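You operate a simulated robot arm through the tools that you are given. There is no shell and no other tool. Be economical: measure what you need, move in short steps, check, and stop when the job is done.

The job below is to be done with a simulated robot arm. You get a single attempt, and the scene is never put back.

## Task
Zero the gauge, measure the blue wheel with the orange probe and shelve it by the reading.
Fine: zero on the slide's bare pad with the COAT plunger; GOOD shelf from 60 to 110, else REWORK; probe back in its cup.

It is judged by the outcome, as a careful person would: the job done as asked, and still so three seconds after it is handed in. It fails if anything else is knocked over, pushed out of place, dropped, spilled or broken.

## Robot
A 7-joint arm with a two-finger parallel gripper on a trunk, on a base that drives. Base frame: it is fixed to the floor where the robot stands at the start and does not move with it; the origin is under the middle of the robot, x ahead of it, y to its left, z up; the surface under the hand at the start is at about z = 0.8. Readings come in m, degrees, newtons and seconds.
With the tool pointing down near the work surface it reaches from about 0.22 to 0.74 m from the robot's upright axis, wherever it stands. Its first joint turns from -166.0 to 166.0 degrees. Places, roughly: coat plunger [0.5, 0, 1]; good shelf [0.5, -2.2, 1]; inside of the probe cup [0.5, -0.7, 0.8]; metal switch [0.3, -0.2, 0.8]; rework shelf [0.5, -2.2, 0.6]; zero button [0.3, -0.2, 0.8]. Payload 1.57 kg.
Tool frame: the origin (TCP) lies between the finger pads and is the grasp point; the fingertips stand 0.03 m ahead of it; z points along the fingers, y is the line along which they close. The gripper opens to 0.11 m. The fingers are 0.024 m wide and 0.012 m thick; the gripper's body (0.048 by 0.112 m) begins 0.078 m behind the TCP.
Orientation is that of the tool frame in the base frame, as a unit quaternion [w, x, y, z]. With the fingers straight down and closing along the base's y, the tool's x points along the base's -x, its y along +y and its z along -z.

## Interface
- The arm moves only by the tool send_rows. Its argument "targets" is a list of rows, each a list of 7 numbers: the turn, a rotation vector about the tool's x, y, z in degrees, then the shift along the tool's x, y, z in m, then the closure in counts, from 0 (fully open) to 255 (shut). In form: [[ax, ay, az, tx, ty, tz, gripper], ...]. A call has 1 to 20 rows; each row shifts and turns the commanded pose from where the row before left it, along the tool's axes as they then stand. Each row takes 0.2 s and may step no farther than 0.05 m and 8.6 degrees from the row before; otherwise, or with a gripper value out of range, the whole call is refused. A pose out of reach is approached as far as the arm can. The call stops where the force on the tool passes 40 N (or 10 N more than at its start, if that is more) or the arm is blocked; 0.2 s more then pass. The fingers move at their own pace (about 0.045 m/s each) and stop on an object; they squeeze with about 35 N. The grip force told is the motor's: it shows also when the fingers shut on nothing. Time passes only in rows, and 0.2 s behind the last, so rows that do not move let the fingers close. It gives the time, the measured TCP pose, the force on the tool (base axes), the opening and the grip force at its end, in the units of the frame above (readings bear some noise), with the torque about the TCP (base axes, N m) and any sound that the robot's microphone picked up.
- Cameras (640 x 400 px; columns grow to the right, rows downward): "scene" is now at [0.0139, 0.108, 1.5546]; the picture's right is [-0.52, -0.85, 0.00], its down [-0.47, 0.29, -0.83] and it looks along [0.71, -0.43, -0.56] (base axes); focal length 252 px, centre (320, 200). "wrist" rides on the gripper at [0.07, 0.016, -0.141] in the tool frame; the picture's right is [-0.23, 0.97, 0.00], its down [-0.86, -0.20, -0.48] and it looks along [-0.47, -0.11, 0.88] (tool axes); focal length 222 px, centre (320, 200). There is no depth. A picture from a camera that has moved, and an enlarged one, comes with that camera's place and axes in the base frame and with its lens.
- snapshot(camera): a new picture of that camera. The clock stands still meanwhile.
- lift_body(by): slides the trunk up (or, below 0, down) by that many m; the arm and the scene camera ride with it, the base frame stays. It gives what a move gives, with no picture.
- drive_base(legs): drives the robot by 1 to 6 legs, each [ahead, turn to the left] in m and degrees, along the robot's own axes; the way and the turn of a leg run together, so that a leg with both is an arc; at most 1.5 m and 180 degrees a leg. The arm and the cameras ride along, it lands a little off, and it stops where it bumps. It gives what a move gives.
- aim_head(pan, tilt): turns the head with the scene camera to pan (to the left, within 155 degrees either way) and tilt (down, from -29 to 69), counted from straight ahead of the robot. It gives what a move gives.
- zoom(camera, box): a new picture of the part [left, top, right, bottom] of that camera's present view, enlarged. The clock stands still meanwhile.
- close_job(): hands the job in; it is judged then, once.

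Work in short steps. Places have to be worked out from the pictures, the camera data and where the tool is seen: move nearer, look again, correct. Check each grasp and each placing, and mend what went wrong. You have 120 turns and 98 pictures in all, those below and enlarged ones among them. Open the gripper and draw the arm clear of the work before you hand the job in, unless the task says otherwise; then end with one line.

The tools are called after "Call:" as name(argument=value, ...) on one line, values as JSON. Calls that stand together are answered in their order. send_rows: Moves the arm, as the interface text tells. Its arguments: {"type":"object","properties":{"targets":{"type":"array","items":{"type":"array","items":{"type":"number"}}}},"required":["targets"]} The other tools are called the same way: lift_body (by) slides the trunk up or down; drive_base (legs) drives the base; aim_head (pan, tilt) turns the head that bears the scene camera; snapshot (camera) takes a picture; zoom (camera, box) takes an enlarged picture of a part of a camera's view; close_job () hands the job in.

At the start:

```text
time: 0.0
eef_pos: [0.3835, -0.2936, 1.2779]
ee_rot: [0.0, 0.0, 1.0, 0.0]
wrist_force: [-0.3, 0.6, -0.5]
ft_torque: [0.0, 0.04, 0.0]
opening: 0.11
grip_force: 0.1
trunk travel left (down, up): [-0.475, 0.115]
robot x, y, heading: [-0.0014, -0.0039, 0.2]
head pan, tilt: [-31.5, 33.8]
```

scene: 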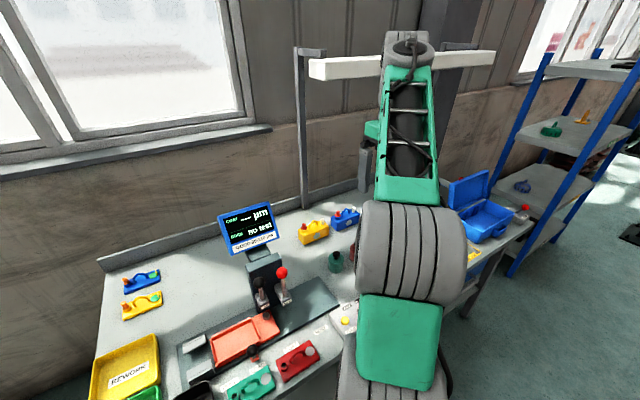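
wrist: 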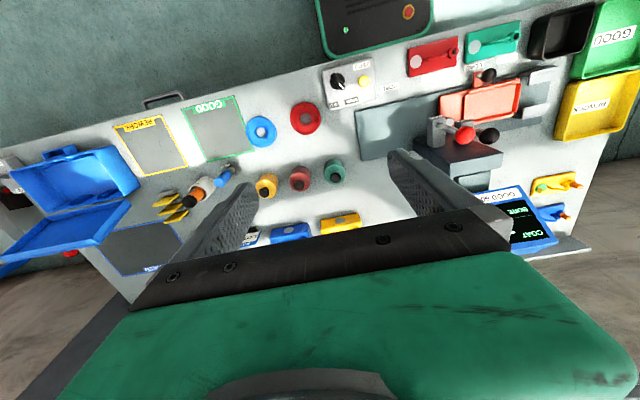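

The first views show a bench with a gauge stand (slide, two plungers), a display, wheels, probes. I'll zoom in for details.

Call:
zoom(camera="wrist", box=[320, 40, 640, 240])

Call:
zoom(camera="wrist", box=[80, 70, 400, 270])

Call:
zoom(camera="scene", box=[160, 190, 360, 400])

```text
2.00 times, centred on (480, 140) of wrist
camera zoom: at [0.3124, -0.2772, 1.4202], right [0.23, 0.97, 0.0], down [0.86, -0.2, 0.48], along [0.47, -0.11, -0.88], focal length 444 px, centre (0, 320)
```

zoom: 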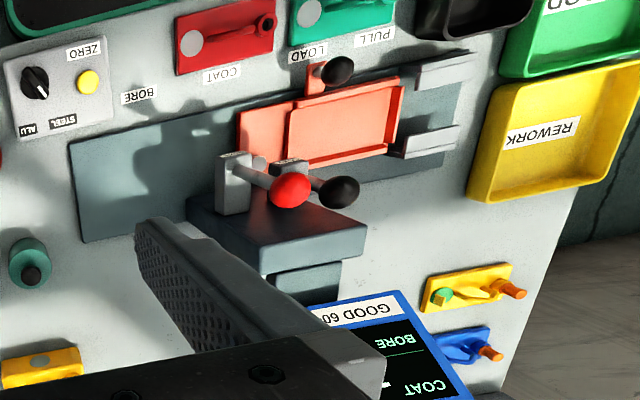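

```text
2.00 times, centred on (240, 170) of wrist
camera zoom: at [0.3124, -0.2772, 1.4202], right [0.23, 0.97, 0.0], down [0.86, -0.2, 0.48], along [0.47, -0.11, -0.88], focal length 444 px, centre (480, 260)
```

zoom: 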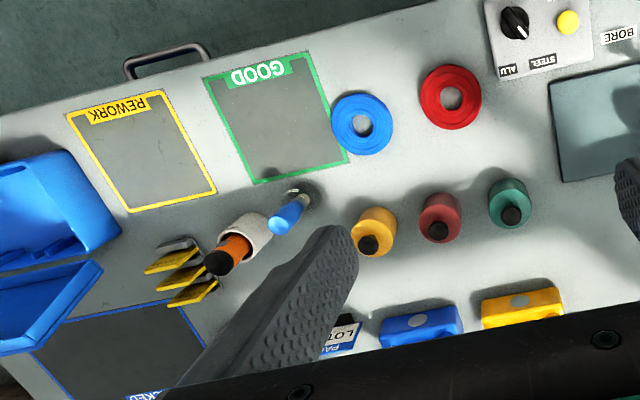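

```text
1.90 times, centred on (260, 295) of scene
camera zoom: at [0.0139, 0.108, 1.5546], right [-0.52, -0.85, 0.0], down [-0.47, 0.29, -0.83], along [0.71, -0.43, -0.56], focal length 480 px, centre (434, 19)
```

zoom: 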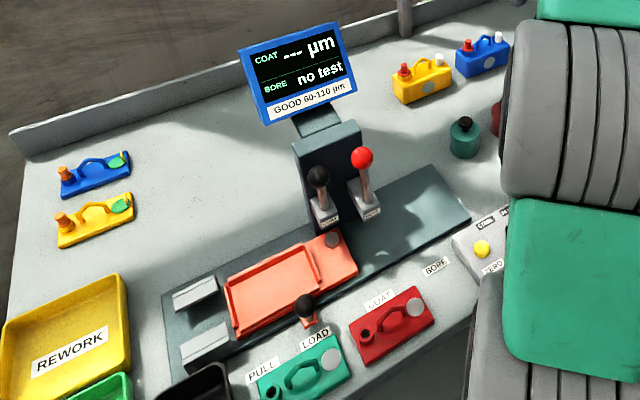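

I'll look around with the head: the shelf on the right, and the near table.

Call:
zoom(camera="scene", box=[440, 30, 640, 270])

Call:
aim_head(pan=-75, tilt=40)

Call:
snapshot(camera="scene")

Call:
aim_head(pan=-5, tilt=55)

Call:
snapshot(camera="scene")

```text
1.67 times, centred on (540, 150) of scene
camera zoom: at [0.0139, 0.108, 1.5546], right [-0.52, -0.85, 0.0], down [-0.47, 0.29, -0.83], along [0.71, -0.43, -0.56], focal length 420 px, centre (-47, 283)
```

zoom: 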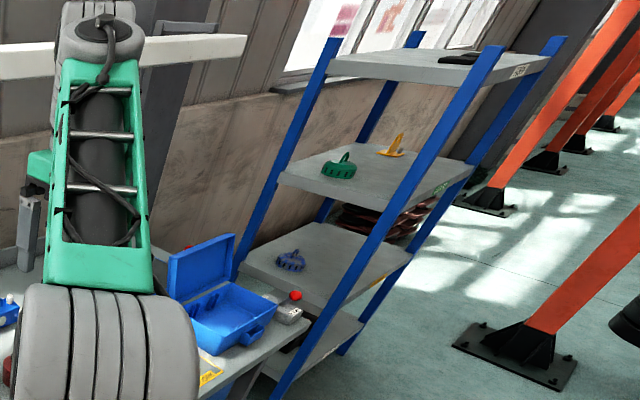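

```text
time: 1.1
eef_pos: [0.3826, -0.2928, 1.2784]
ee_rot: [0.0, 0.0, 1.0, 0.0]
wrist_force: [0.1, -0.8, -0.1]
ft_torque: [-0.01, 0.0, 0.02]
opening: 0.1099
grip_force: 0.1
trunk travel left (down, up): [-0.475, 0.115]
robot x, y, heading: [-0.0021, -0.0024, -0.0]
head pan, tilt: [-75.0, 40.0]
```

```text
91 pictures are left
camera scene: at [-0.0396, 0.0723, 1.5452], right [-0.97, -0.26, 0.0], down [-0.17, 0.62, -0.77], along [0.2, -0.74, -0.64], focal length 252 px, centre (320, 200)
```

scene: 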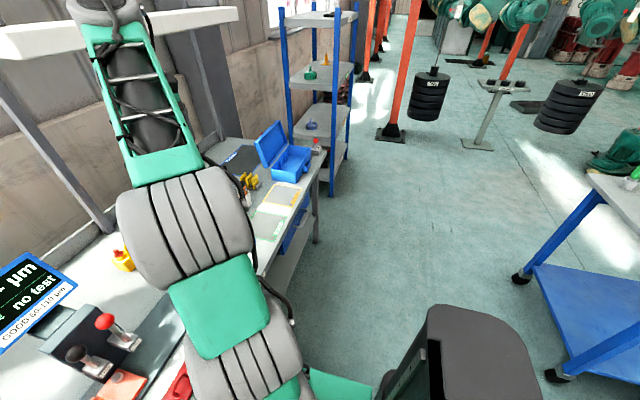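

```text
time: 2.5
eef_pos: [0.3818, -0.2933, 1.2783]
ee_rot: [0.001, 0.0, 1.0, 0.001]
wrist_force: [0.3, -0.4, -0.2]
ft_torque: [0.01, -0.01, 0.01]
opening: 0.11
grip_force: 0.0
trunk travel left (down, up): [-0.475, 0.115]
robot x, y, heading: [-0.0044, 0.0007, 0.1]
head pan, tilt: [-5.0, 55.0]
```

```text
90 pictures are left
camera scene: at [0.0101, 0.1481, 1.5245], right [-0.09, -1.0, 0.0], down [-0.82, 0.07, -0.57], along [0.57, -0.05, -0.82], focal length 252 px, centre (320, 200)
```

scene: 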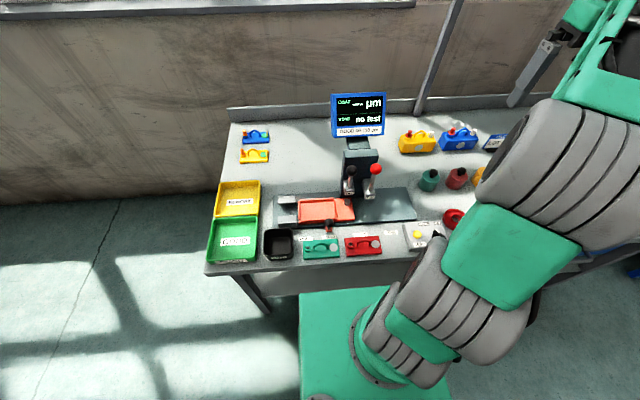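

I'll move the arm toward the wheels/probe area to look closely, from about 0.3 m above.

Call:
send_rows(targets=[[0, 0, 0, 0.02, -0.04, 0.03, 0], [0, 0, 0, 0.02, -0.04, 0.03, 0], [0, 0, 0, 0.02, -0.04, 0.03, 0], [0, 0, 0, 0.02, -0.04, 0.03, 0], [0, 0, 0, 0, -0.04, 0.03, 0]])

Call:
snapshot(camera="wrist")

```text
refused: row 1 steps farther than a row can; nothing moved
```

```text
89 pictures are left
camera wrist: at [0.3125, -0.2772, 1.4202], right [0.23, 0.97, 0.0], down [0.86, -0.2, 0.48], along [0.47, -0.11, -0.88], focal length 222 px, centre (320, 200)
```

wrist: 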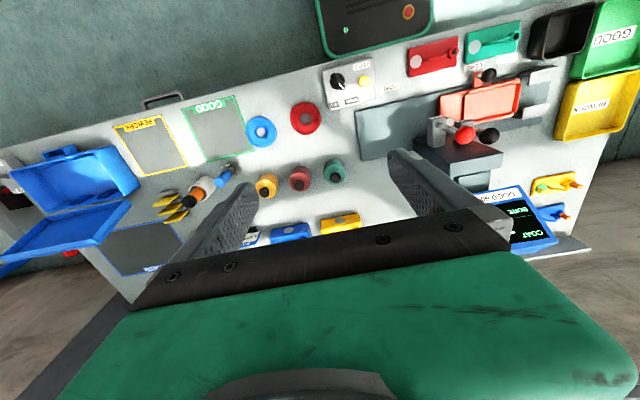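

Step was a bit over the limit; I'll use smaller ones.

Call:
send_rows(targets=[[0, 0, 0, 0.015, -0.035, 0.025, 0], [0, 0, 0, 0.015, -0.035, 0.025, 0], [0, 0, 0, 0.015, -0.035, 0.025, 0], [0, 0, 0, 0.015, -0.035, 0.025, 0], [0, 0, 0, 0, -0.035, 0.025, 0], [0, 0, 0, 0, -0.035, 0.025, 0]])

Call:
snapshot(camera="wrist")

```text
time: 3.9
eef_pos: [0.3227, -0.5037, 1.129]
ee_rot: [-0.001, -0.001, 1.0, 0.0]
wrist_force: [1.0, -0.6, 0.3]
ft_torque: [0.01, 0.04, -0.01]
opening: 0.1099
grip_force: 0.1
trunk travel left (down, up): [-0.475, 0.115]
robot x, y, heading: [0.0024, 0.0012, 0.0]
head pan, tilt: [-5.0, 55.0]
```

```text
88 pictures are left
camera wrist: at [0.2532, -0.4881, 1.2717], right [0.23, 0.97, 0.0], down [0.85, -0.2, 0.48], along [0.47, -0.11, -0.88], focal length 222 px, centre (320, 200)
```

wrist: 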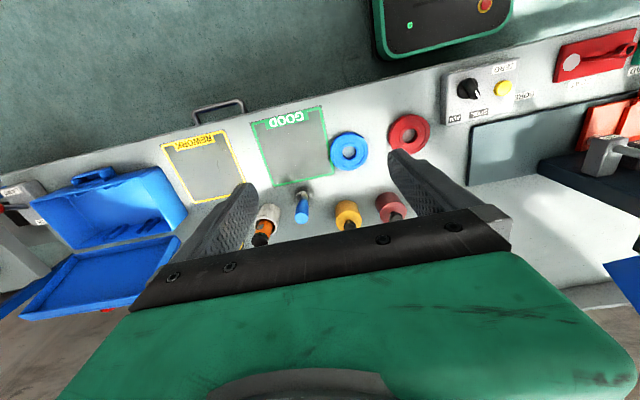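

Call:
zoom(camera="wrist", box=[240, 100, 440, 250])

Call:
zoom(camera="wrist", box=[430, 30, 640, 190])

Call:
zoom(camera="scene", box=[240, 80, 440, 270])

```text
2.67 times, centred on (340, 175) of wrist
camera zoom: at [0.2532, -0.4881, 1.2717], right [0.23, 0.97, 0.0], down [0.85, -0.2, 0.48], along [0.47, -0.11, -0.88], focal length 592 px, centre (267, 267)
```

zoom: 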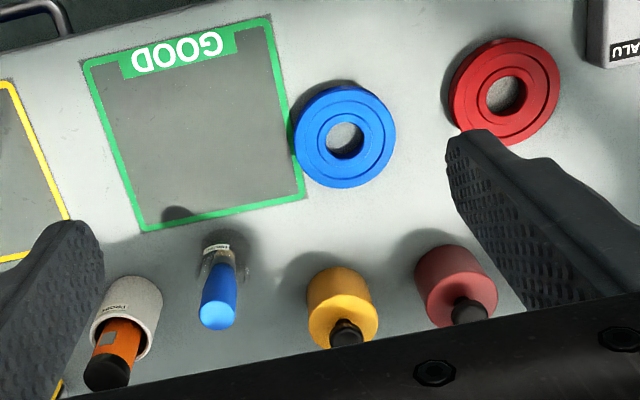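

```text
2.50 times, centred on (535, 110) of wrist
camera zoom: at [0.2532, -0.4881, 1.2717], right [0.23, 0.97, 0.0], down [0.85, -0.2, 0.48], along [0.47, -0.11, -0.88], focal length 555 px, centre (-218, 425)
```

zoom: 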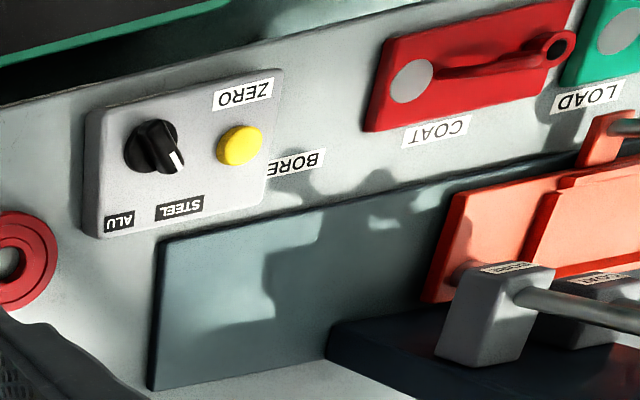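

```text
2.11 times, centred on (340, 175) of scene
camera zoom: at [0.0104, 0.1474, 1.5246], right [-0.09, -1.0, 0.0], down [-0.82, 0.07, -0.57], along [0.57, -0.05, -0.82], focal length 531 px, centre (278, 253)
```

zoom: 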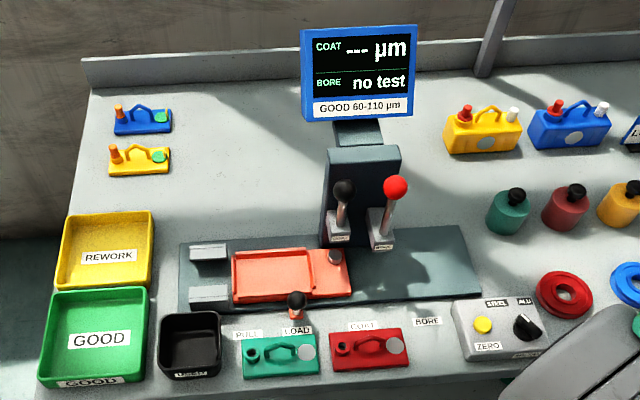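

I need to check the shelf contents and labels of the plungers.

Call:
aim_head(pan=-60, tilt=25)

Call:
snapshot(camera="scene")

Call:
zoom(camera="wrist", box=[290, 110, 390, 190])

```text
time: 5.2
eef_pos: [0.3226, -0.503, 1.13]
ee_rot: [0.0, 0.0, 1.0, -0.001]
wrist_force: [0.9, 0.2, -0.1]
ft_torque: [0.02, -0.01, 0.0]
opening: 0.1098
grip_force: 0.0
trunk travel left (down, up): [-0.475, 0.115]
robot x, y, heading: [-0.0002, -0.0035, 0.0]
head pan, tilt: [-60.0, 25.0]
```

```text
84 pictures are left
camera scene: at [-0.0156, 0.0746, 1.5684], right [-0.87, -0.5, 0.0], down [-0.21, 0.37, -0.91], along [0.45, -0.78, -0.42], focal length 252 px, centre (320, 200)
```

scene: 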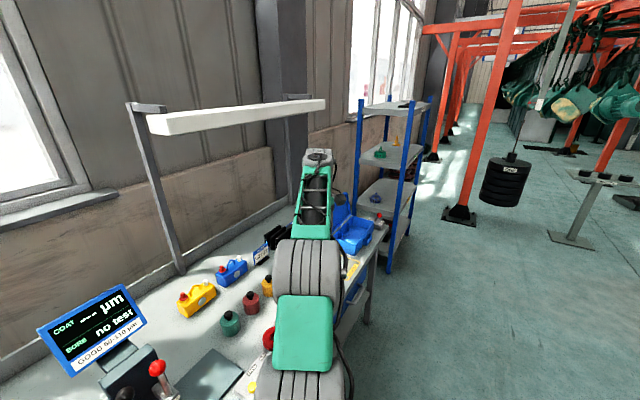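

```text
5.00 times, centred on (340, 150) of wrist
camera zoom: at [0.2531, -0.4871, 1.2721], right [0.23, 0.97, 0.0], down [0.86, -0.2, 0.48], along [0.47, -0.11, -0.88], focal length 1111 px, centre (220, 450)
```

zoom: 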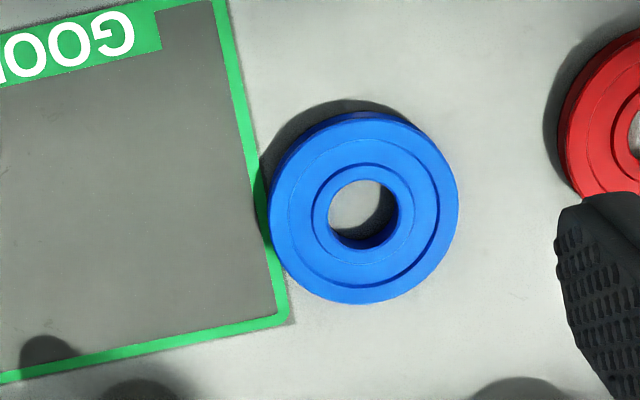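

There seems to be a labelled card on the bench near the parts, perhaps with the material; I'll zoom there and at the shelf.

Call:
zoom(camera="scene", box=[170, 215, 300, 345])

Call:
zoom(camera="scene", box=[330, 90, 450, 270])

```text
3.08 times, centred on (235, 280) of scene
camera zoom: at [-0.0156, 0.0746, 1.5684], right [-0.87, -0.5, 0.0], down [-0.21, 0.37, -0.91], along [0.45, -0.78, -0.42], focal length 776 px, centre (582, -46)
```

zoom: 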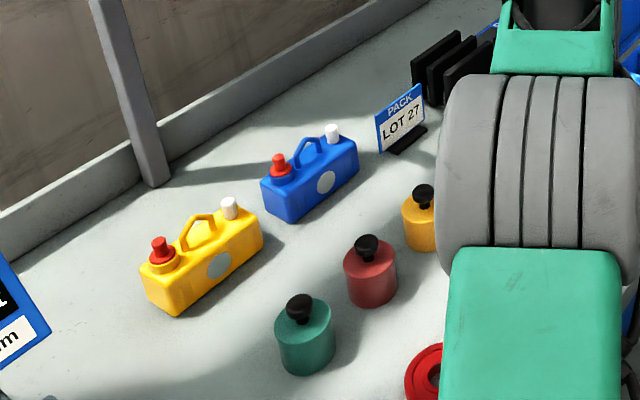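

```text
2.22 times, centred on (390, 180) of scene
camera zoom: at [-0.0156, 0.0746, 1.5684], right [-0.87, -0.5, 0.0], down [-0.21, 0.37, -0.91], along [0.45, -0.78, -0.42], focal length 560 px, centre (164, 244)
```

zoom: 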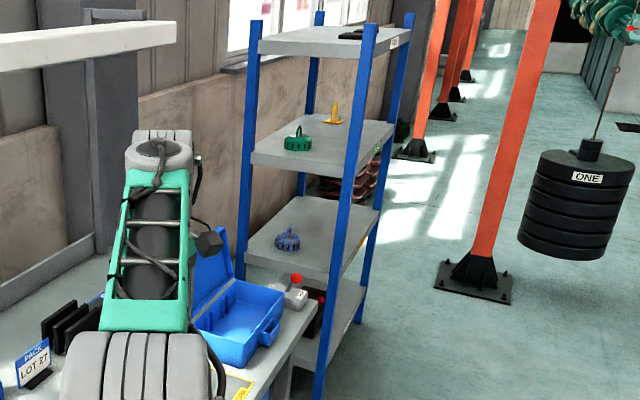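

The GOOD shelf (green tag) and REWORK shelf (yellow tag) are clear. Now close-ups of the gauge.

Call:
aim_head(pan=-15, tilt=45)

Call:
snapshot(camera="scene")

Call:
zoom(camera="scene", box=[240, 160, 360, 280])

```text
time: 6.3
eef_pos: [0.3225, -0.5035, 1.1292]
ee_rot: [0.0, 0.0, 1.0, 0.0]
wrist_force: [0.4, 0.7, -0.1]
ft_torque: [0.0, 0.01, -0.01]
opening: 0.11
grip_force: 0.1
trunk travel left (down, up): [-0.475, 0.115]
robot x, y, heading: [-0.0001, -0.0002, -0.5]
head pan, tilt: [-15.0, 45.0]
```

```text
80 pictures are left
camera scene: at [0.0168, 0.1332, 1.5379], right [-0.26, -0.97, 0.0], down [-0.68, 0.18, -0.71], along [0.68, -0.18, -0.71], focal length 252 px, centre (320, 200)
```

scene: 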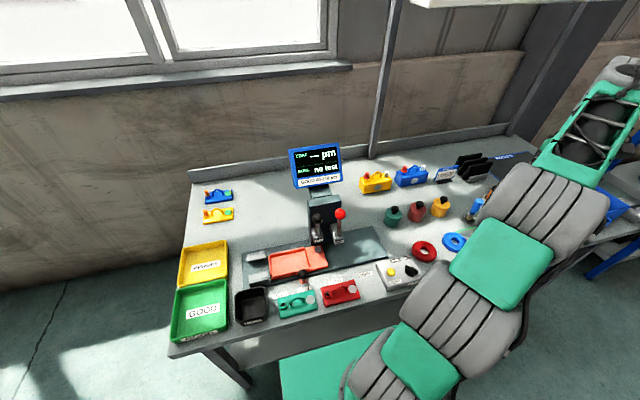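

```text
3.33 times, centred on (300, 220) of scene
camera zoom: at [0.0168, 0.1332, 1.5379], right [-0.26, -0.97, 0.0], down [-0.68, 0.18, -0.71], along [0.68, -0.18, -0.71], focal length 840 px, centre (387, 133)
```

zoom: 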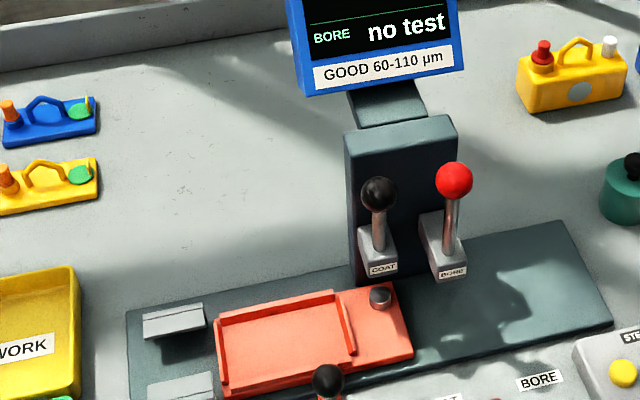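

Pad sits straight under the COAT (black) plunger: knob triangulates to ≈(0.482, 0.017, 0.98). I'll close the fingers and travel above it.

Call:
send_rows(targets=[[0, 0, 0, 0, 0.0473, 0, 255], [0, 0, 0, 0, 0.0473, 0, 255], [0, 0, 0, 0, 0.0473, 0, 255], [0, 0, 0, 0, 0.0473, 0, 255], [0, 0, 0, 0, 0.0473, 0, 255], [0, 0, 0, 0, 0.0473, 0, 255], [0, 0, 0, 0, 0.0473, 0, 255], [0, 0, 0, 0, 0.0473, 0, 255], [0, 0, 0, 0, 0.0473, 0, 255], [0, 0, 0, 0, 0.0473, 0, 255], [0, 0, 0, 0, 0.0473, 0, 255], [0, 0, 0, -0.038, 0, 0.01, 255], [0, 0, 0, -0.038, 0, 0.01, 255], [0, 0, 0, -0.038, 0, 0.01, 255], [0, 0, 0, -0.038, 0, 0.01, 255]])

Call:
zoom(camera="scene", box=[230, 120, 390, 280])

Call:
snapshot(camera="wrist")

```text
time: 9.5
eef_pos: [0.4766, 0.0174, 1.0878]
ee_rot: [-0.002, 0.0, 1.0, -0.001]
wrist_force: [-0.6, 0.6, -0.4]
ft_torque: [0.04, -0.04, -0.02]
opening: 0.0002
grip_force: 21.2
trunk travel left (down, up): [-0.475, 0.115]
robot x, y, heading: [-0.0005, -0.0003, 0.0]
head pan, tilt: [-15.0, 45.0]
```

```text
2.50 times, centred on (310, 200) of scene
camera zoom: at [0.0173, 0.1335, 1.5379], right [-0.26, -0.97, 0.0], down [-0.68, 0.18, -0.71], along [0.68, -0.18, -0.71], focal length 630 px, centre (345, 200)
```

zoom: 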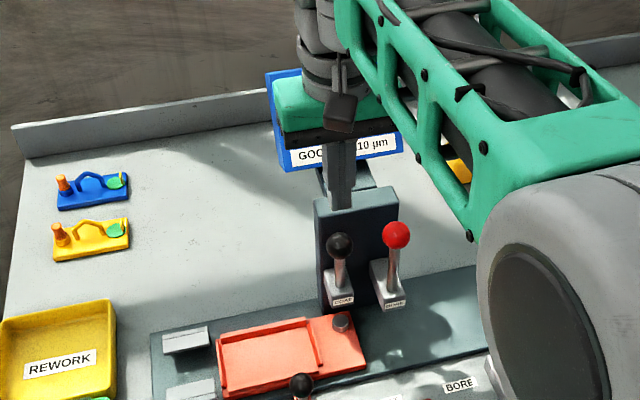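

```text
77 pictures are left
camera wrist: at [0.406, 0.0334, 1.2305], right [0.23, 0.97, 0.0], down [0.86, -0.2, 0.48], along [0.47, -0.11, -0.88], focal length 222 px, centre (320, 200)
```

wrist: 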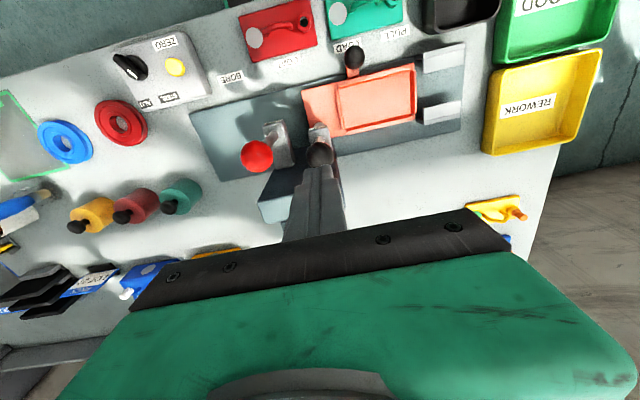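

Knob is at ≈(0.478, 0.016); the fingers are right above it. I lower and push with small steps.

Call:
send_rows(targets=[[0, 0, 0, 0, 0, 0.03, 255], [0, 0, 0, 0, 0, 0.025, 255], [0, 0, 0, 0, 0, 0.008, 255], [0, 0, 0, 0, 0, 0.008, 255], [0, 0, 0, 0, 0, 0.006, 255], [0, 0, 0, 0, 0, 0.006, 255]])

Call:
zoom(camera="scene", box=[230, 120, 390, 280])

```text
time: 10.9
eef_pos: [0.4748, 0.0178, 1.0051]
ee_rot: [0.0, 0.0, 1.0, 0.001]
wrist_force: [-0.7, 0.5, 3.6]
ft_torque: [0.04, 0.0, 0.01]
opening: 0.0
grip_force: 21.5
trunk travel left (down, up): [-0.475, 0.115]
robot x, y, heading: [0.001, 0.0, 0.1]
head pan, tilt: [-15.0, 45.0]
```

```text
2.50 times, centred on (310, 200) of scene
camera zoom: at [0.0165, 0.1336, 1.5379], right [-0.26, -0.97, 0.0], down [-0.68, 0.18, -0.71], along [0.68, -0.18, -0.71], focal length 630 px, centre (345, 200)
```

zoom: 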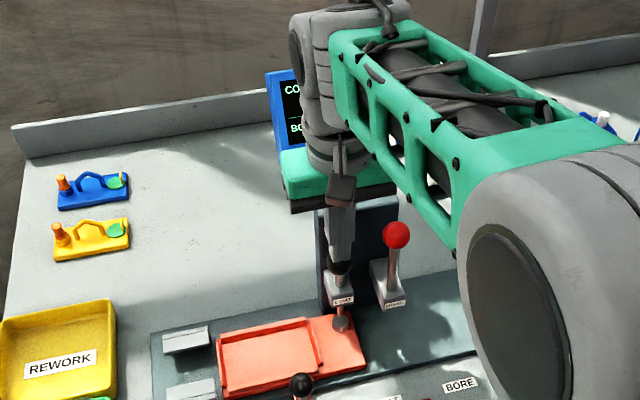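

The plunger is sliding down (3.6 N spring). I continue with small steps until it bottoms on the pad.

Call:
send_rows(targets=[[0, 0, 0, 0, 0, 0.005, 255], [0, 0, 0, 0, 0, 0.005, 255], [0, 0, 0, 0, 0, 0.004, 255], [0, 0, 0, 0, 0, 0.003, 255], [0, 0, 0, 0, 0, 0, 255]])

Call:
zoom(camera="scene", box=[270, 130, 350, 230])

```text
time: 12.1
eef_pos: [0.4746, 0.0177, 0.9908]
ee_rot: [0.003, -0.001, 1.0, 0.0]
wrist_force: [-0.4, 0.8, 21.4]
ft_torque: [0.0, -0.06, 0.01]
opening: 0.0001
grip_force: 21.9
trunk travel left (down, up): [-0.475, 0.115]
robot x, y, heading: [-0.0045, 0.0005, 0.1]
head pan, tilt: [-15.0, 45.0]
```

```text
4.00 times, centred on (310, 180) of scene
camera zoom: at [0.0153, 0.1335, 1.5382], right [-0.26, -0.97, 0.0], down [-0.68, 0.18, -0.71], along [0.68, -0.18, -0.71], focal length 1008 px, centre (360, 280)
```

zoom: 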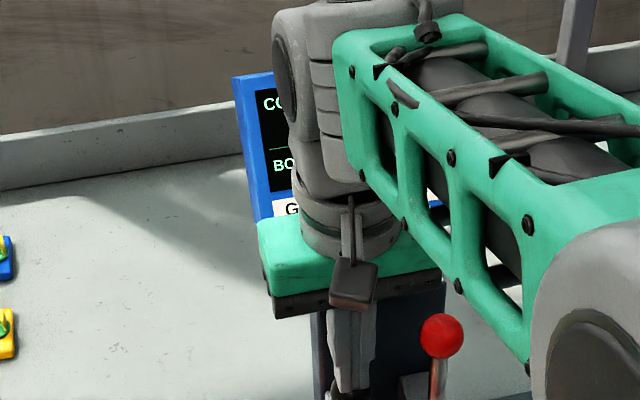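

Plunger bottomed on pad (21 N). I lift, back away, and read the display.

Call:
send_rows(targets=[[0, 0, 0, 0, 0, -0.02, 255], [0, 0, 0, 0, 0, -0.04, 255], [0, 0, 0, 0, 0, -0.04, 255], [0, 0, 0, 0.035, -0.033, 0, 255], [0, 0, 0, 0.035, -0.033, 0, 255], [0, 0, 0, 0.035, -0.033, 0, 255], [0, 0, 0, 0.03, -0.033, 0, 255], [0, 0, 0, 0, -0.04, 0, 255], [0, 0, 0, 0, -0.022, 0, 255]])

Call:
zoom(camera="scene", box=[270, 130, 370, 230])

Call:
snapshot(camera="wrist")

```text
time: 14.1
eef_pos: [0.3392, -0.1758, 1.0871]
ee_rot: [0.0, 0.0, 1.0, 0.0]
wrist_force: [0.9, 0.0, 0.1]
ft_torque: [-0.01, 0.02, 0.01]
opening: 0.0001
grip_force: 21.6
trunk travel left (down, up): [-0.475, 0.115]
robot x, y, heading: [0.0017, -0.0023, 0.2]
head pan, tilt: [-15.0, 45.0]
```

```text
4.00 times, centred on (320, 180) of scene
camera zoom: at [0.0171, 0.1332, 1.5379], right [-0.26, -0.97, 0.0], down [-0.68, 0.18, -0.71], along [0.68, -0.18, -0.71], focal length 1008 px, centre (320, 280)
```

zoom: 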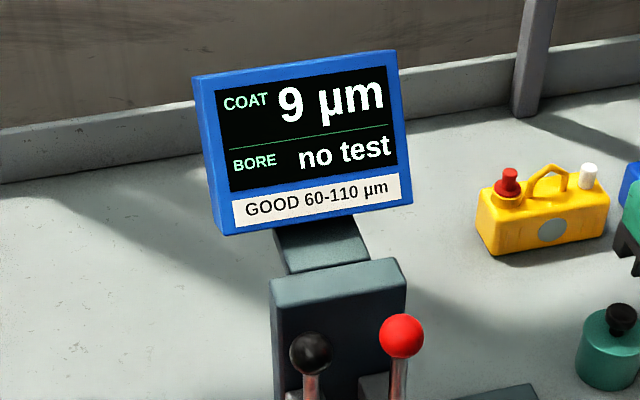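

```text
73 pictures are left
camera wrist: at [0.2693, -0.161, 1.23], right [0.23, 0.97, 0.0], down [0.86, -0.2, 0.48], along [0.47, -0.11, -0.88], focal length 222 px, centre (320, 200)
```

wrist: 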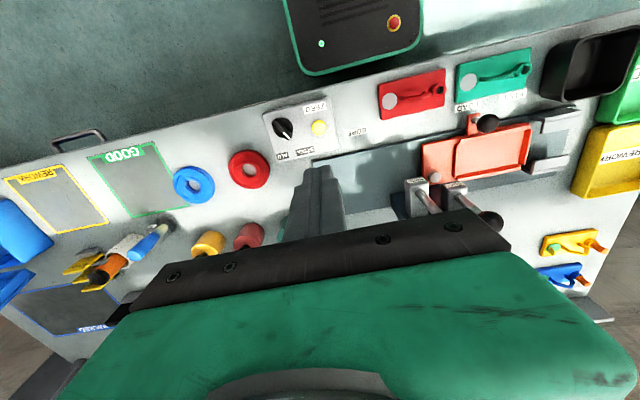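

Reads 9 µm on the bare pad; button is at ≈(0.339,-0.178). I descend onto it and press gently.

Call:
send_rows(targets=[[0, 0, 0, 0, -0.002, 0.045, 255], [0, 0, 0, 0, 0, 0.045, 255], [0, 0, 0, 0, 0, 0.045, 255], [0, 0, 0, 0, 0, 0.04, 255], [0, 0, 0, 0, 0, 0.01, 255]])

Call:
zoom(camera="wrist", box=[240, 80, 400, 240])

```text
time: 15.3
eef_pos: [0.3401, -0.1791, 0.9023]
ee_rot: [0.0, 0.0, 1.0, 0.001]
wrist_force: [0.3, 1.2, 0.7]
ft_torque: [-0.01, -0.01, 0.0]
opening: 0.0
grip_force: 20.9
trunk travel left (down, up): [-0.475, 0.115]
robot x, y, heading: [0.0018, 0.0034, -0.2]
head pan, tilt: [-15.0, 45.0]
```

```text
2.50 times, centred on (320, 160) of wrist
camera zoom: at [0.2697, -0.163, 1.0446], right [0.23, 0.97, 0.0], down [0.86, -0.2, 0.48], along [0.47, -0.11, -0.88], focal length 555 px, centre (320, 300)
```

zoom: 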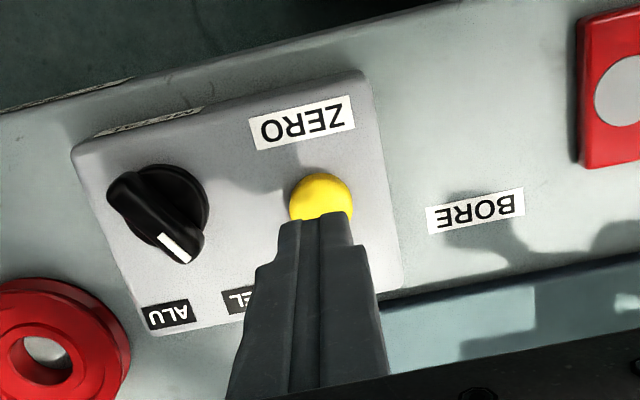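

Fingers line up with the button; I press in small steps.

Call:
send_rows(targets=[[0, 0, 0, 0, 0, 0.008, 255], [0, 0, 0, 0, 0, 0.006, 255], [0, 0, 0, 0, 0, 0.005, 255], [0, 0, 0, 0, 0, 0.004, 255], [0, 0, 0, 0, 0, 0.004, 255]])

Call:
zoom(camera="scene", box=[270, 130, 430, 290])

```text
time: 16.5
eef_pos: [0.3395, -0.1789, 0.8753]
ee_rot: [0.0, 0.0, 1.0, 0.001]
wrist_force: [1.1, -0.6, 0.5]
ft_torque: [-0.01, 0.02, 0.01]
opening: 0.0001
grip_force: 20.8
trunk travel left (down, up): [-0.475, 0.115]
robot x, y, heading: [0.0018, 0.0045, 0.1]
head pan, tilt: [-15.0, 45.0]
```

```text
2.50 times, centred on (350, 210) of scene
camera zoom: at [0.0168, 0.1334, 1.5379], right [-0.26, -0.97, 0.0], down [-0.68, 0.18, -0.71], along [0.68, -0.18, -0.71], focal length 630 px, centre (245, 175)
```

zoom: 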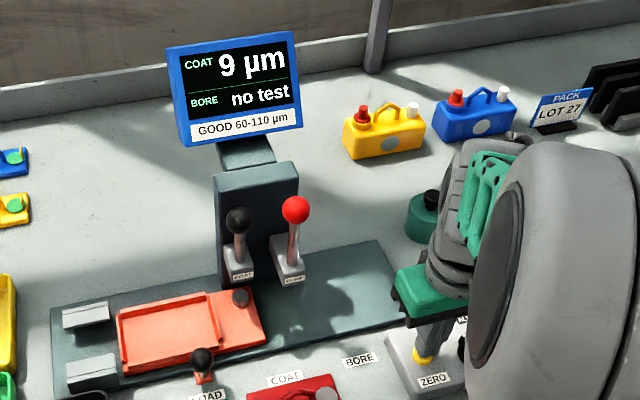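

Not touched yet (tip at z≈0.845). I continue pressing lower.

Call:
send_rows(targets=[[0, 0, 0, 0, 0, 0.004, 255], [0, 0, 0, 0, 0, 0.004, 255], [0, 0, 0, 0, 0, 0.003, 255], [0, 0, 0, 0, 0, 0.003, 255], [0, 0, 0, 0, 0, 0.002, 255]])

Call:
zoom(camera="scene", box=[270, 130, 430, 290])

```text
time: 17.7
eef_pos: [0.3383, -0.1801, 0.8621]
ee_rot: [0.002, -0.001, 1.0, -0.001]
wrist_force: [-5.1, 1.3, 21.6]
ft_torque: [0.07, 0.1, 0.08]
opening: 0.0
grip_force: 21.2
trunk travel left (down, up): [-0.475, 0.115]
robot x, y, heading: [-0.0011, 0.0002, 0.1]
head pan, tilt: [-15.0, 45.0]
heard: click
```

```text
2.50 times, centred on (350, 210) of scene
camera zoom: at [0.0153, 0.1342, 1.5382], right [-0.26, -0.97, 0.0], down [-0.68, 0.18, -0.71], along [0.68, -0.18, -0.71], focal length 630 px, centre (245, 175)
```

zoom: 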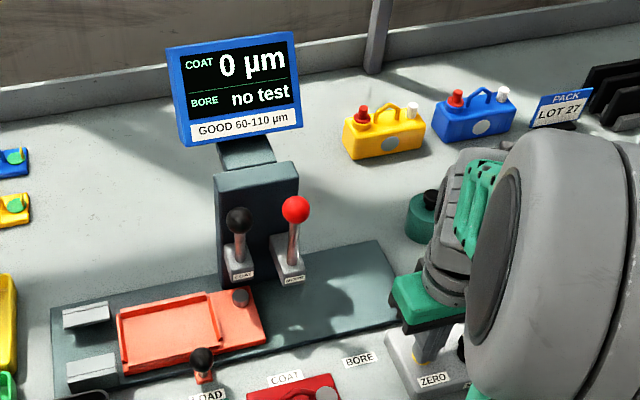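

Display shows 0 µm: zeroed. The probe is beyond reach from here, so I lift off, and check the base's clearance to the bench for driving.

Call:
send_rows(targets=[[0, 0, 0, 0, 0, -0.02, 255], [0, 0, 0, 0, 0, -0.045, 255], [0, 0, 0, 0, 0, -0.045, 255], [0, 0, 0, 0, 0, -0.045, 255], [0, 0, 0, 0, 0, -0.045, 255], [0, 0, 0, 0, 0, -0.045, 0], [0, 0, 0, 0, 0, -0.045, 0]])

Call:
aim_head(pan=20, tilt=69)

Call:
snapshot(camera="scene")

Call:
aim_head(pan=-60, tilt=69)

Call:
snapshot(camera="scene")

```text
time: 19.3
eef_pos: [0.3396, -0.1786, 1.1503]
ee_rot: [0.0, 0.001, 1.0, 0.0]
wrist_force: [-0.8, 0.3, -0.4]
ft_torque: [0.02, 0.02, -0.03]
opening: 0.05
grip_force: 0.1
trunk travel left (down, up): [-0.475, 0.115]
robot x, y, heading: [0.0012, 0.0002, 0.2]
head pan, tilt: [-15.0, 45.0]
```

```text
time: 20.3
eef_pos: [0.3391, -0.1784, 1.1498]
ee_rot: [0.0, 0.0, 1.0, 0.0]
wrist_force: [0.2, 0.2, 0.9]
ft_torque: [0.03, 0.01, -0.01]
opening: 0.11
grip_force: 0.1
trunk travel left (down, up): [-0.475, 0.115]
robot x, y, heading: [0.0012, -0.002, 0.3]
head pan, tilt: [20.0, 68.8]
```

```text
69 pictures are left
camera scene: at [-0.0091, 0.1736, 1.5091], right [0.34, -0.94, 0.0], down [-0.88, -0.32, -0.36], along [0.34, 0.12, -0.93], focal length 252 px, centre (320, 200)
```

scene: 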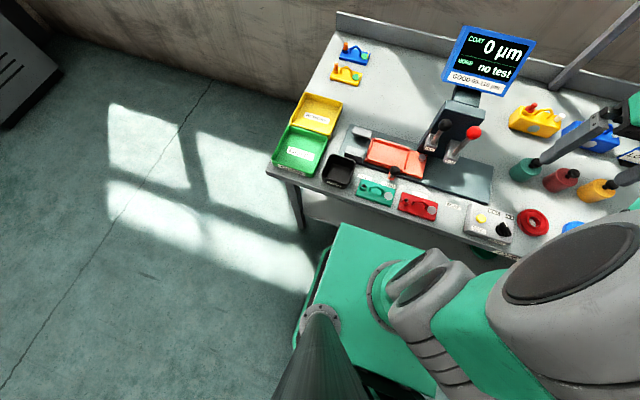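

```text
time: 21.8
eef_pos: [0.3392, -0.1789, 1.1507]
ee_rot: [0.0, -0.001, 1.0, 0.0]
wrist_force: [-0.8, 0.3, 0.0]
ft_torque: [0.01, 0.0, -0.02]
opening: 0.1102
grip_force: 0.0
trunk travel left (down, up): [-0.475, 0.115]
robot x, y, heading: [-0.0016, -0.0001, 0.2]
head pan, tilt: [-60.0, 68.8]
```

```text
68 pictures are left
camera scene: at [-0.0337, 0.1061, 1.509], right [-0.87, -0.5, 0.0], down [-0.47, 0.81, -0.36], along [0.18, -0.31, -0.93], focal length 252 px, centre (320, 200)
```

scene: 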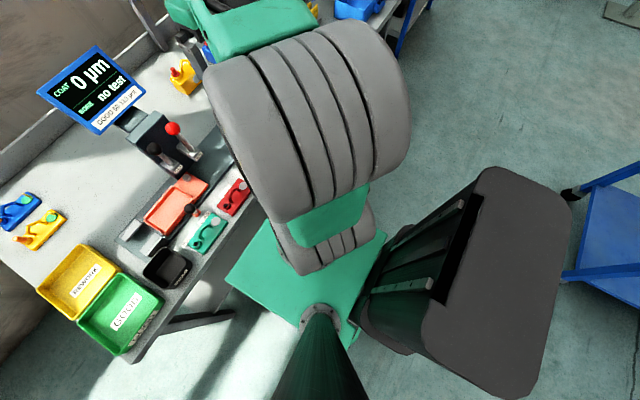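

The base has a rear body but free floor around. I back off, turn right, drive 0.55 m along the bench, turn back and approach.

Call:
drive_base(legs=[[-0.25, 0], [0, -90], [0.55, 0], [0, 90], [0.22, 0]])

Call:
aim_head(pan=5, tilt=50)

Call:
snapshot(camera="scene")

Call:
snapshot(camera="wrist")

```text
time: 35.3
eef_pos: [0.3149, -0.7332, 1.1497]
ee_rot: [-0.001, 0.004, 1.0, 0.0]
wrist_force: [-0.2, -0.3, -0.4]
ft_torque: [-0.04, 0.02, -0.02]
opening: 0.11
grip_force: 0.1
trunk travel left (down, up): [-0.475, 0.115]
robot x, y, heading: [-0.0247, -0.5485, -0.4]
head pan, tilt: [-60.0, 68.8]
```

```text
time: 36.6
eef_pos: [0.3133, -0.7339, 1.1497]
ee_rot: [0.0, 0.005, 1.0, 0.001]
wrist_force: [-0.2, -1.2, -0.1]
ft_torque: [-0.03, 0.02, 0.0]
opening: 0.1101
grip_force: 0.0
trunk travel left (down, up): [-0.475, 0.115]
robot x, y, heading: [-0.0224, -0.5501, -0.6]
head pan, tilt: [5.0, 50.0]
```

```text
67 pictures are left
camera scene: at [-0.0068, -0.3904, 1.531], right [0.08, -1.0, 0.0], down [-0.76, -0.06, -0.64], along [0.64, 0.05, -0.77], focal length 252 px, centre (320, 200)
```

scene: 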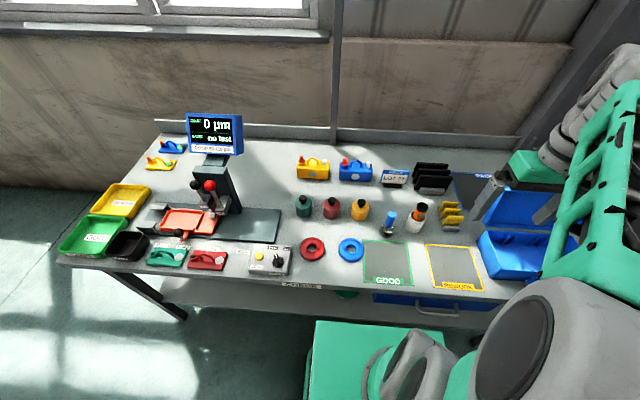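

```text
66 pictures are left
camera wrist: at [0.2446, -0.717, 1.2928], right [0.24, 0.97, 0.0], down [0.85, -0.21, 0.48], along [0.46, -0.11, -0.88], focal length 222 px, centre (320, 200)
```

wrist: 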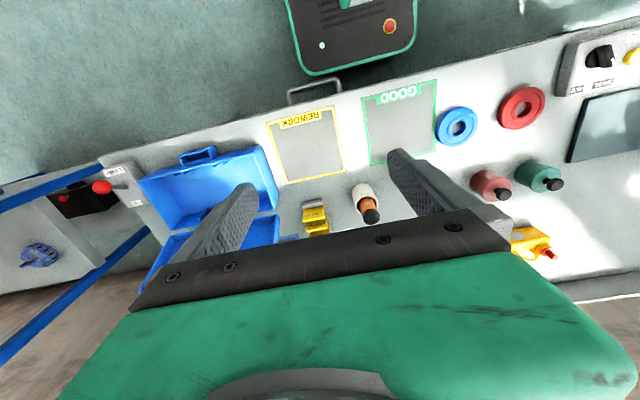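

Call:
zoom(camera="scene", box=[370, 180, 470, 260])

Call:
zoom(camera="wrist", box=[310, 150, 430, 250])

Call:
zoom(camera="scene", box=[230, 220, 390, 290])

```text
5.00 times, centred on (420, 220) of scene
camera zoom: at [-0.0068, -0.3904, 1.531], right [0.08, -1.0, 0.0], down [-0.76, -0.06, -0.64], along [0.64, 0.05, -0.77], focal length 1261 px, centre (-180, 100)
```

zoom: 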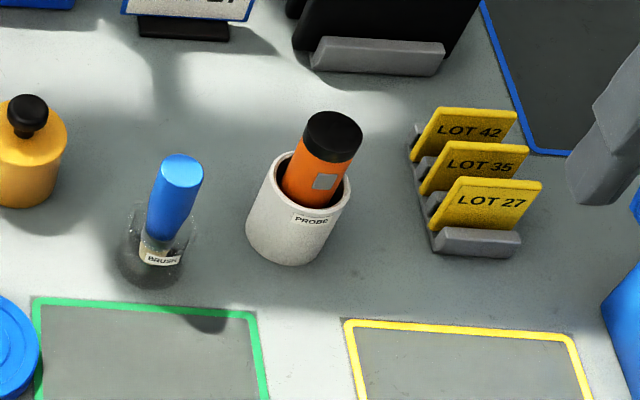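

```text
4.00 times, centred on (370, 200) of wrist
camera zoom: at [0.2446, -0.717, 1.2928], right [0.24, 0.97, 0.0], down [0.85, -0.21, 0.48], along [0.46, -0.11, -0.88], focal length 888 px, centre (120, 200)
```

zoom: 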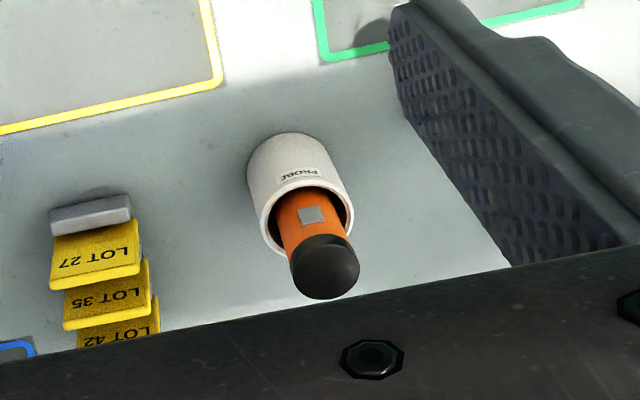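

```text
4.00 times, centred on (310, 255) of scene
camera zoom: at [-0.0068, -0.3904, 1.531], right [0.08, -1.0, 0.0], down [-0.76, -0.06, -0.64], along [0.64, 0.05, -0.77], focal length 1008 px, centre (360, -20)
```

zoom: 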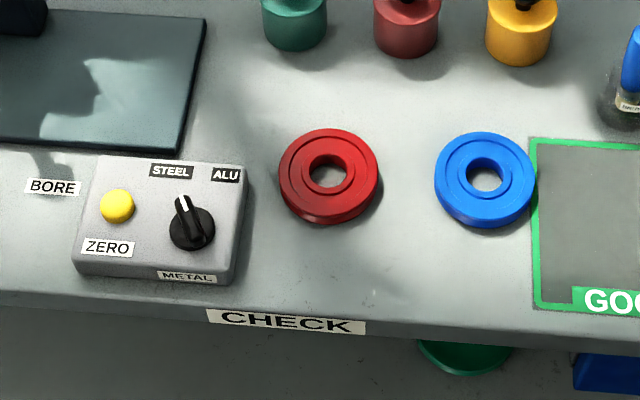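

The orange probe stands in the cup: cap top ≈(0.507,-0.672,0.915), rim z≈0.851. I move above it with the gripper opened to ~7 cm.

Call:
send_rows(targets=[[0, 0, 0, -0.039, 0.0128, 0.02, 90], [0, 0, 0, -0.039, 0.0128, 0.02, 90], [0, 0, 0, -0.039, 0.0128, 0.02, 90], [0, 0, 0, -0.039, 0.0128, 0.02, 90], [0, 0, 0, -0.039, 0.0128, 0.02, 90], [0, 0, 0, 0, 0, 0, 90]])

Call:
zoom(camera="scene", box=[360, 120, 500, 260])

Call:
snapshot(camera="wrist")

```text
time: 38.0
eef_pos: [0.51, -0.6715, 1.0523]
ee_rot: [0.0, 0.006, 1.0, 0.0]
wrist_force: [0.4, -0.3, 0.0]
ft_torque: [0.0, 0.05, 0.04]
opening: 0.0713
grip_force: 0.0
trunk travel left (down, up): [-0.475, 0.115]
robot x, y, heading: [-0.0264, -0.5514, -0.6]
head pan, tilt: [5.0, 50.0]
```

```text
2.86 times, centred on (430, 190) of scene
camera zoom: at [-0.0064, -0.3903, 1.531], right [0.08, -1.0, 0.0], down [-0.76, -0.06, -0.64], along [0.64, 0.05, -0.77], focal length 720 px, centre (6, 229)
```

zoom: 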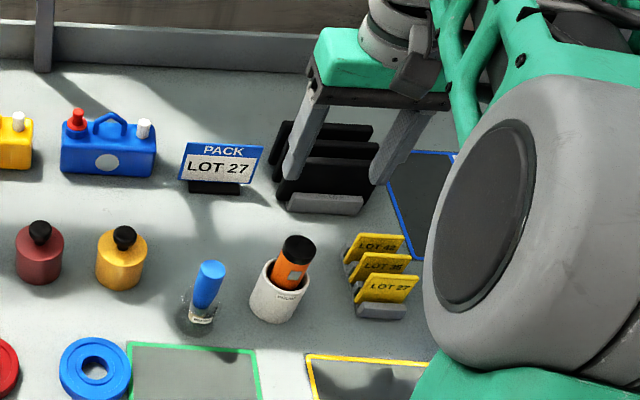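

```text
61 pictures are left
camera wrist: at [0.4413, -0.6546, 1.1938], right [0.24, 0.97, 0.0], down [0.85, -0.21, 0.48], along [0.47, -0.11, -0.88], focal length 222 px, centre (320, 200)
```

wrist: 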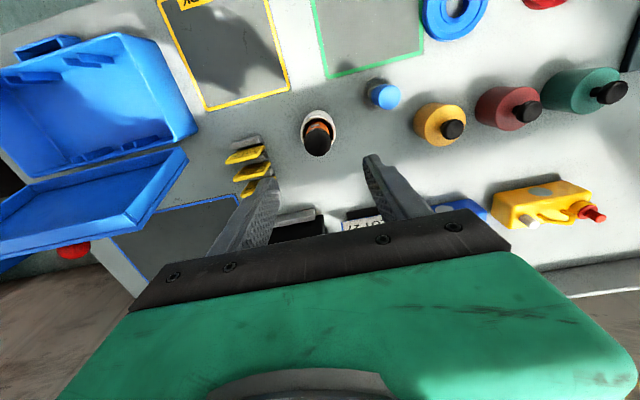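

Centred over the cap; descend to grasp with fingertips just above the cup rim, then close.

Call:
send_rows(targets=[[0, 0, 0, 0, -0.002, 0.04, 90], [0, 0, 0, 0, 0, 0.04, 90], [0, 0, 0, 0, 0, 0.04, 90], [0, 0, 0, 0, 0, 0.03, 90], [0, 0, 0, 0, 0, 0.011, 90], [0, 0, 0, 0, 0, 0, 255], [0, 0, 0, 0, 0, 0, 255], [0, 0, 0, 0, 0, 0, 255], [0, 0, 0, 0, 0, 0, 255]])

Call:
snapshot(camera="wrist")

```text
time: 40.0
eef_pos: [0.509, -0.6742, 0.8894]
ee_rot: [0.001, 0.005, 1.0, 0.0]
wrist_force: [-0.4, -0.5, -2.5]
ft_torque: [-0.27, -0.2, -0.09]
opening: 0.0517
grip_force: 40.1
trunk travel left (down, up): [-0.475, 0.115]
robot x, y, heading: [-0.0252, -0.5491, -0.7]
head pan, tilt: [5.0, 50.0]
```

```text
60 pictures are left
camera wrist: at [0.4398, -0.6572, 1.0312], right [0.24, 0.97, 0.0], down [0.85, -0.21, 0.48], along [0.46, -0.11, -0.88], focal length 222 px, centre (320, 200)
```

wrist: 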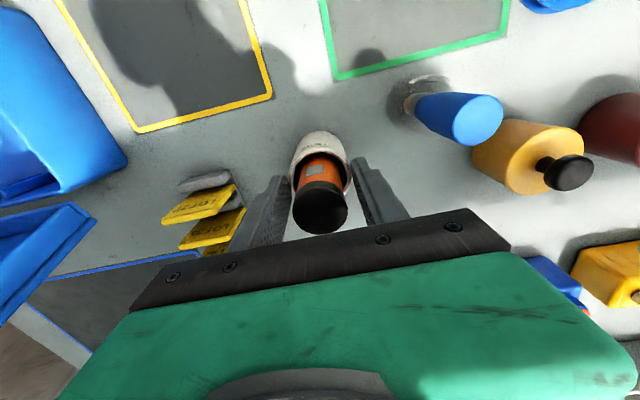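

Opening 0.052 m matches the cup's outer width, not the probe (~0.036) — the tips caught the cup rim. I reopen, rise 2 cm, and regrip.

Call:
send_rows(targets=[[0, 0, 0, 0, 0, 0, 110], [0, 0, 0, 0, 0, 0, 110], [0, 0, 0, 0, 0, 0, 110], [0, 0, 0, 0, 0, -0.009, 110], [0, 0, 0, 0, 0, -0.009, 110], [0, 0, 0, 0, 0, 0, 110]])

Call:
snapshot(camera="wrist")

Call:
zoom(camera="scene", box=[370, 160, 470, 260])

```text
time: 41.4
eef_pos: [0.5093, -0.6734, 0.9071]
ee_rot: [0.001, 0.005, 1.0, 0.0]
wrist_force: [1.1, -0.3, -0.5]
ft_torque: [0.0, -0.02, -0.02]
opening: 0.0625
grip_force: 0.0
trunk travel left (down, up): [-0.475, 0.115]
robot x, y, heading: [-0.0217, -0.5521, -0.6]
head pan, tilt: [5.0, 50.0]
```

```text
59 pictures are left
camera wrist: at [0.4403, -0.6569, 1.0498], right [0.24, 0.97, 0.0], down [0.85, -0.21, 0.48], along [0.47, -0.11, -0.88], focal length 222 px, centre (320, 200)
```

wrist: 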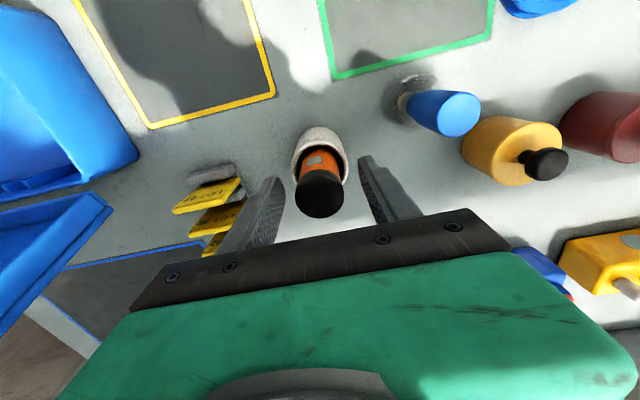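

```text
4.00 times, centred on (420, 210) of scene
camera zoom: at [-0.0068, -0.3903, 1.531], right [0.08, -1.0, 0.0], down [-0.76, -0.06, -0.64], along [0.64, 0.05, -0.77], focal length 1008 px, centre (-80, 160)
```

zoom: 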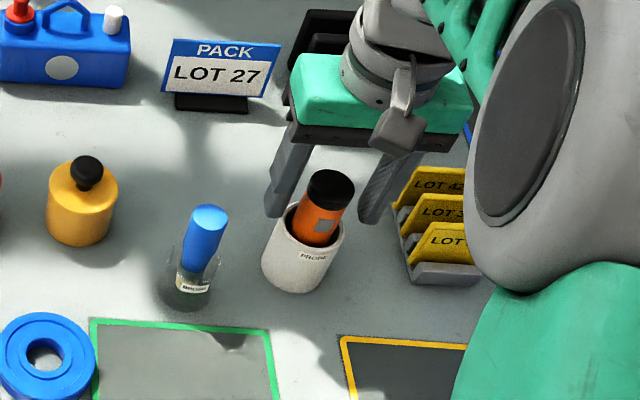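

Cup and probe are unmoved and the tips are now above the rim. Close on the probe.

Call:
send_rows(targets=[[0, 0, 0, 0, 0, 0, 255], [0, 0, 0, 0, 0, 0, 255], [0, 0, 0, 0, 0, 0, 255], [0, 0, 0, 0, 0, 0, 255]])

Call:
snapshot(camera="wrist")

```text
time: 42.4
eef_pos: [0.5097, -0.6733, 0.9068]
ee_rot: [0.0, 0.005, 1.0, 0.0]
wrist_force: [-0.5, 0.1, 0.3]
ft_torque: [-0.05, 0.01, 0.0]
opening: 0.0317
grip_force: 32.9
trunk travel left (down, up): [-0.475, 0.115]
robot x, y, heading: [-0.0216, -0.55, -0.6]
head pan, tilt: [5.0, 50.0]
```

```text
57 pictures are left
camera wrist: at [0.4403, -0.657, 1.0496], right [0.24, 0.97, 0.0], down [0.85, -0.21, 0.48], along [0.47, -0.11, -0.88], focal length 222 px, centre (320, 200)
```

wrist: 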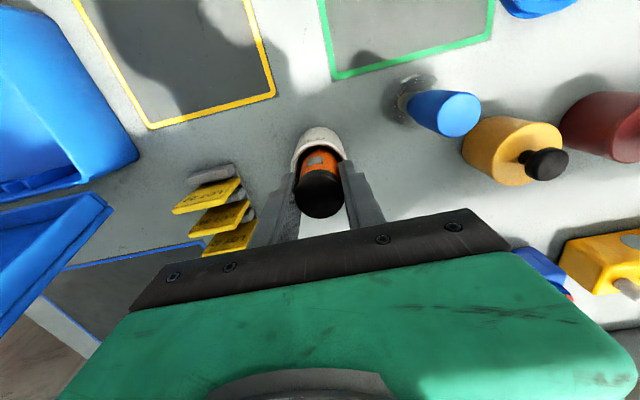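

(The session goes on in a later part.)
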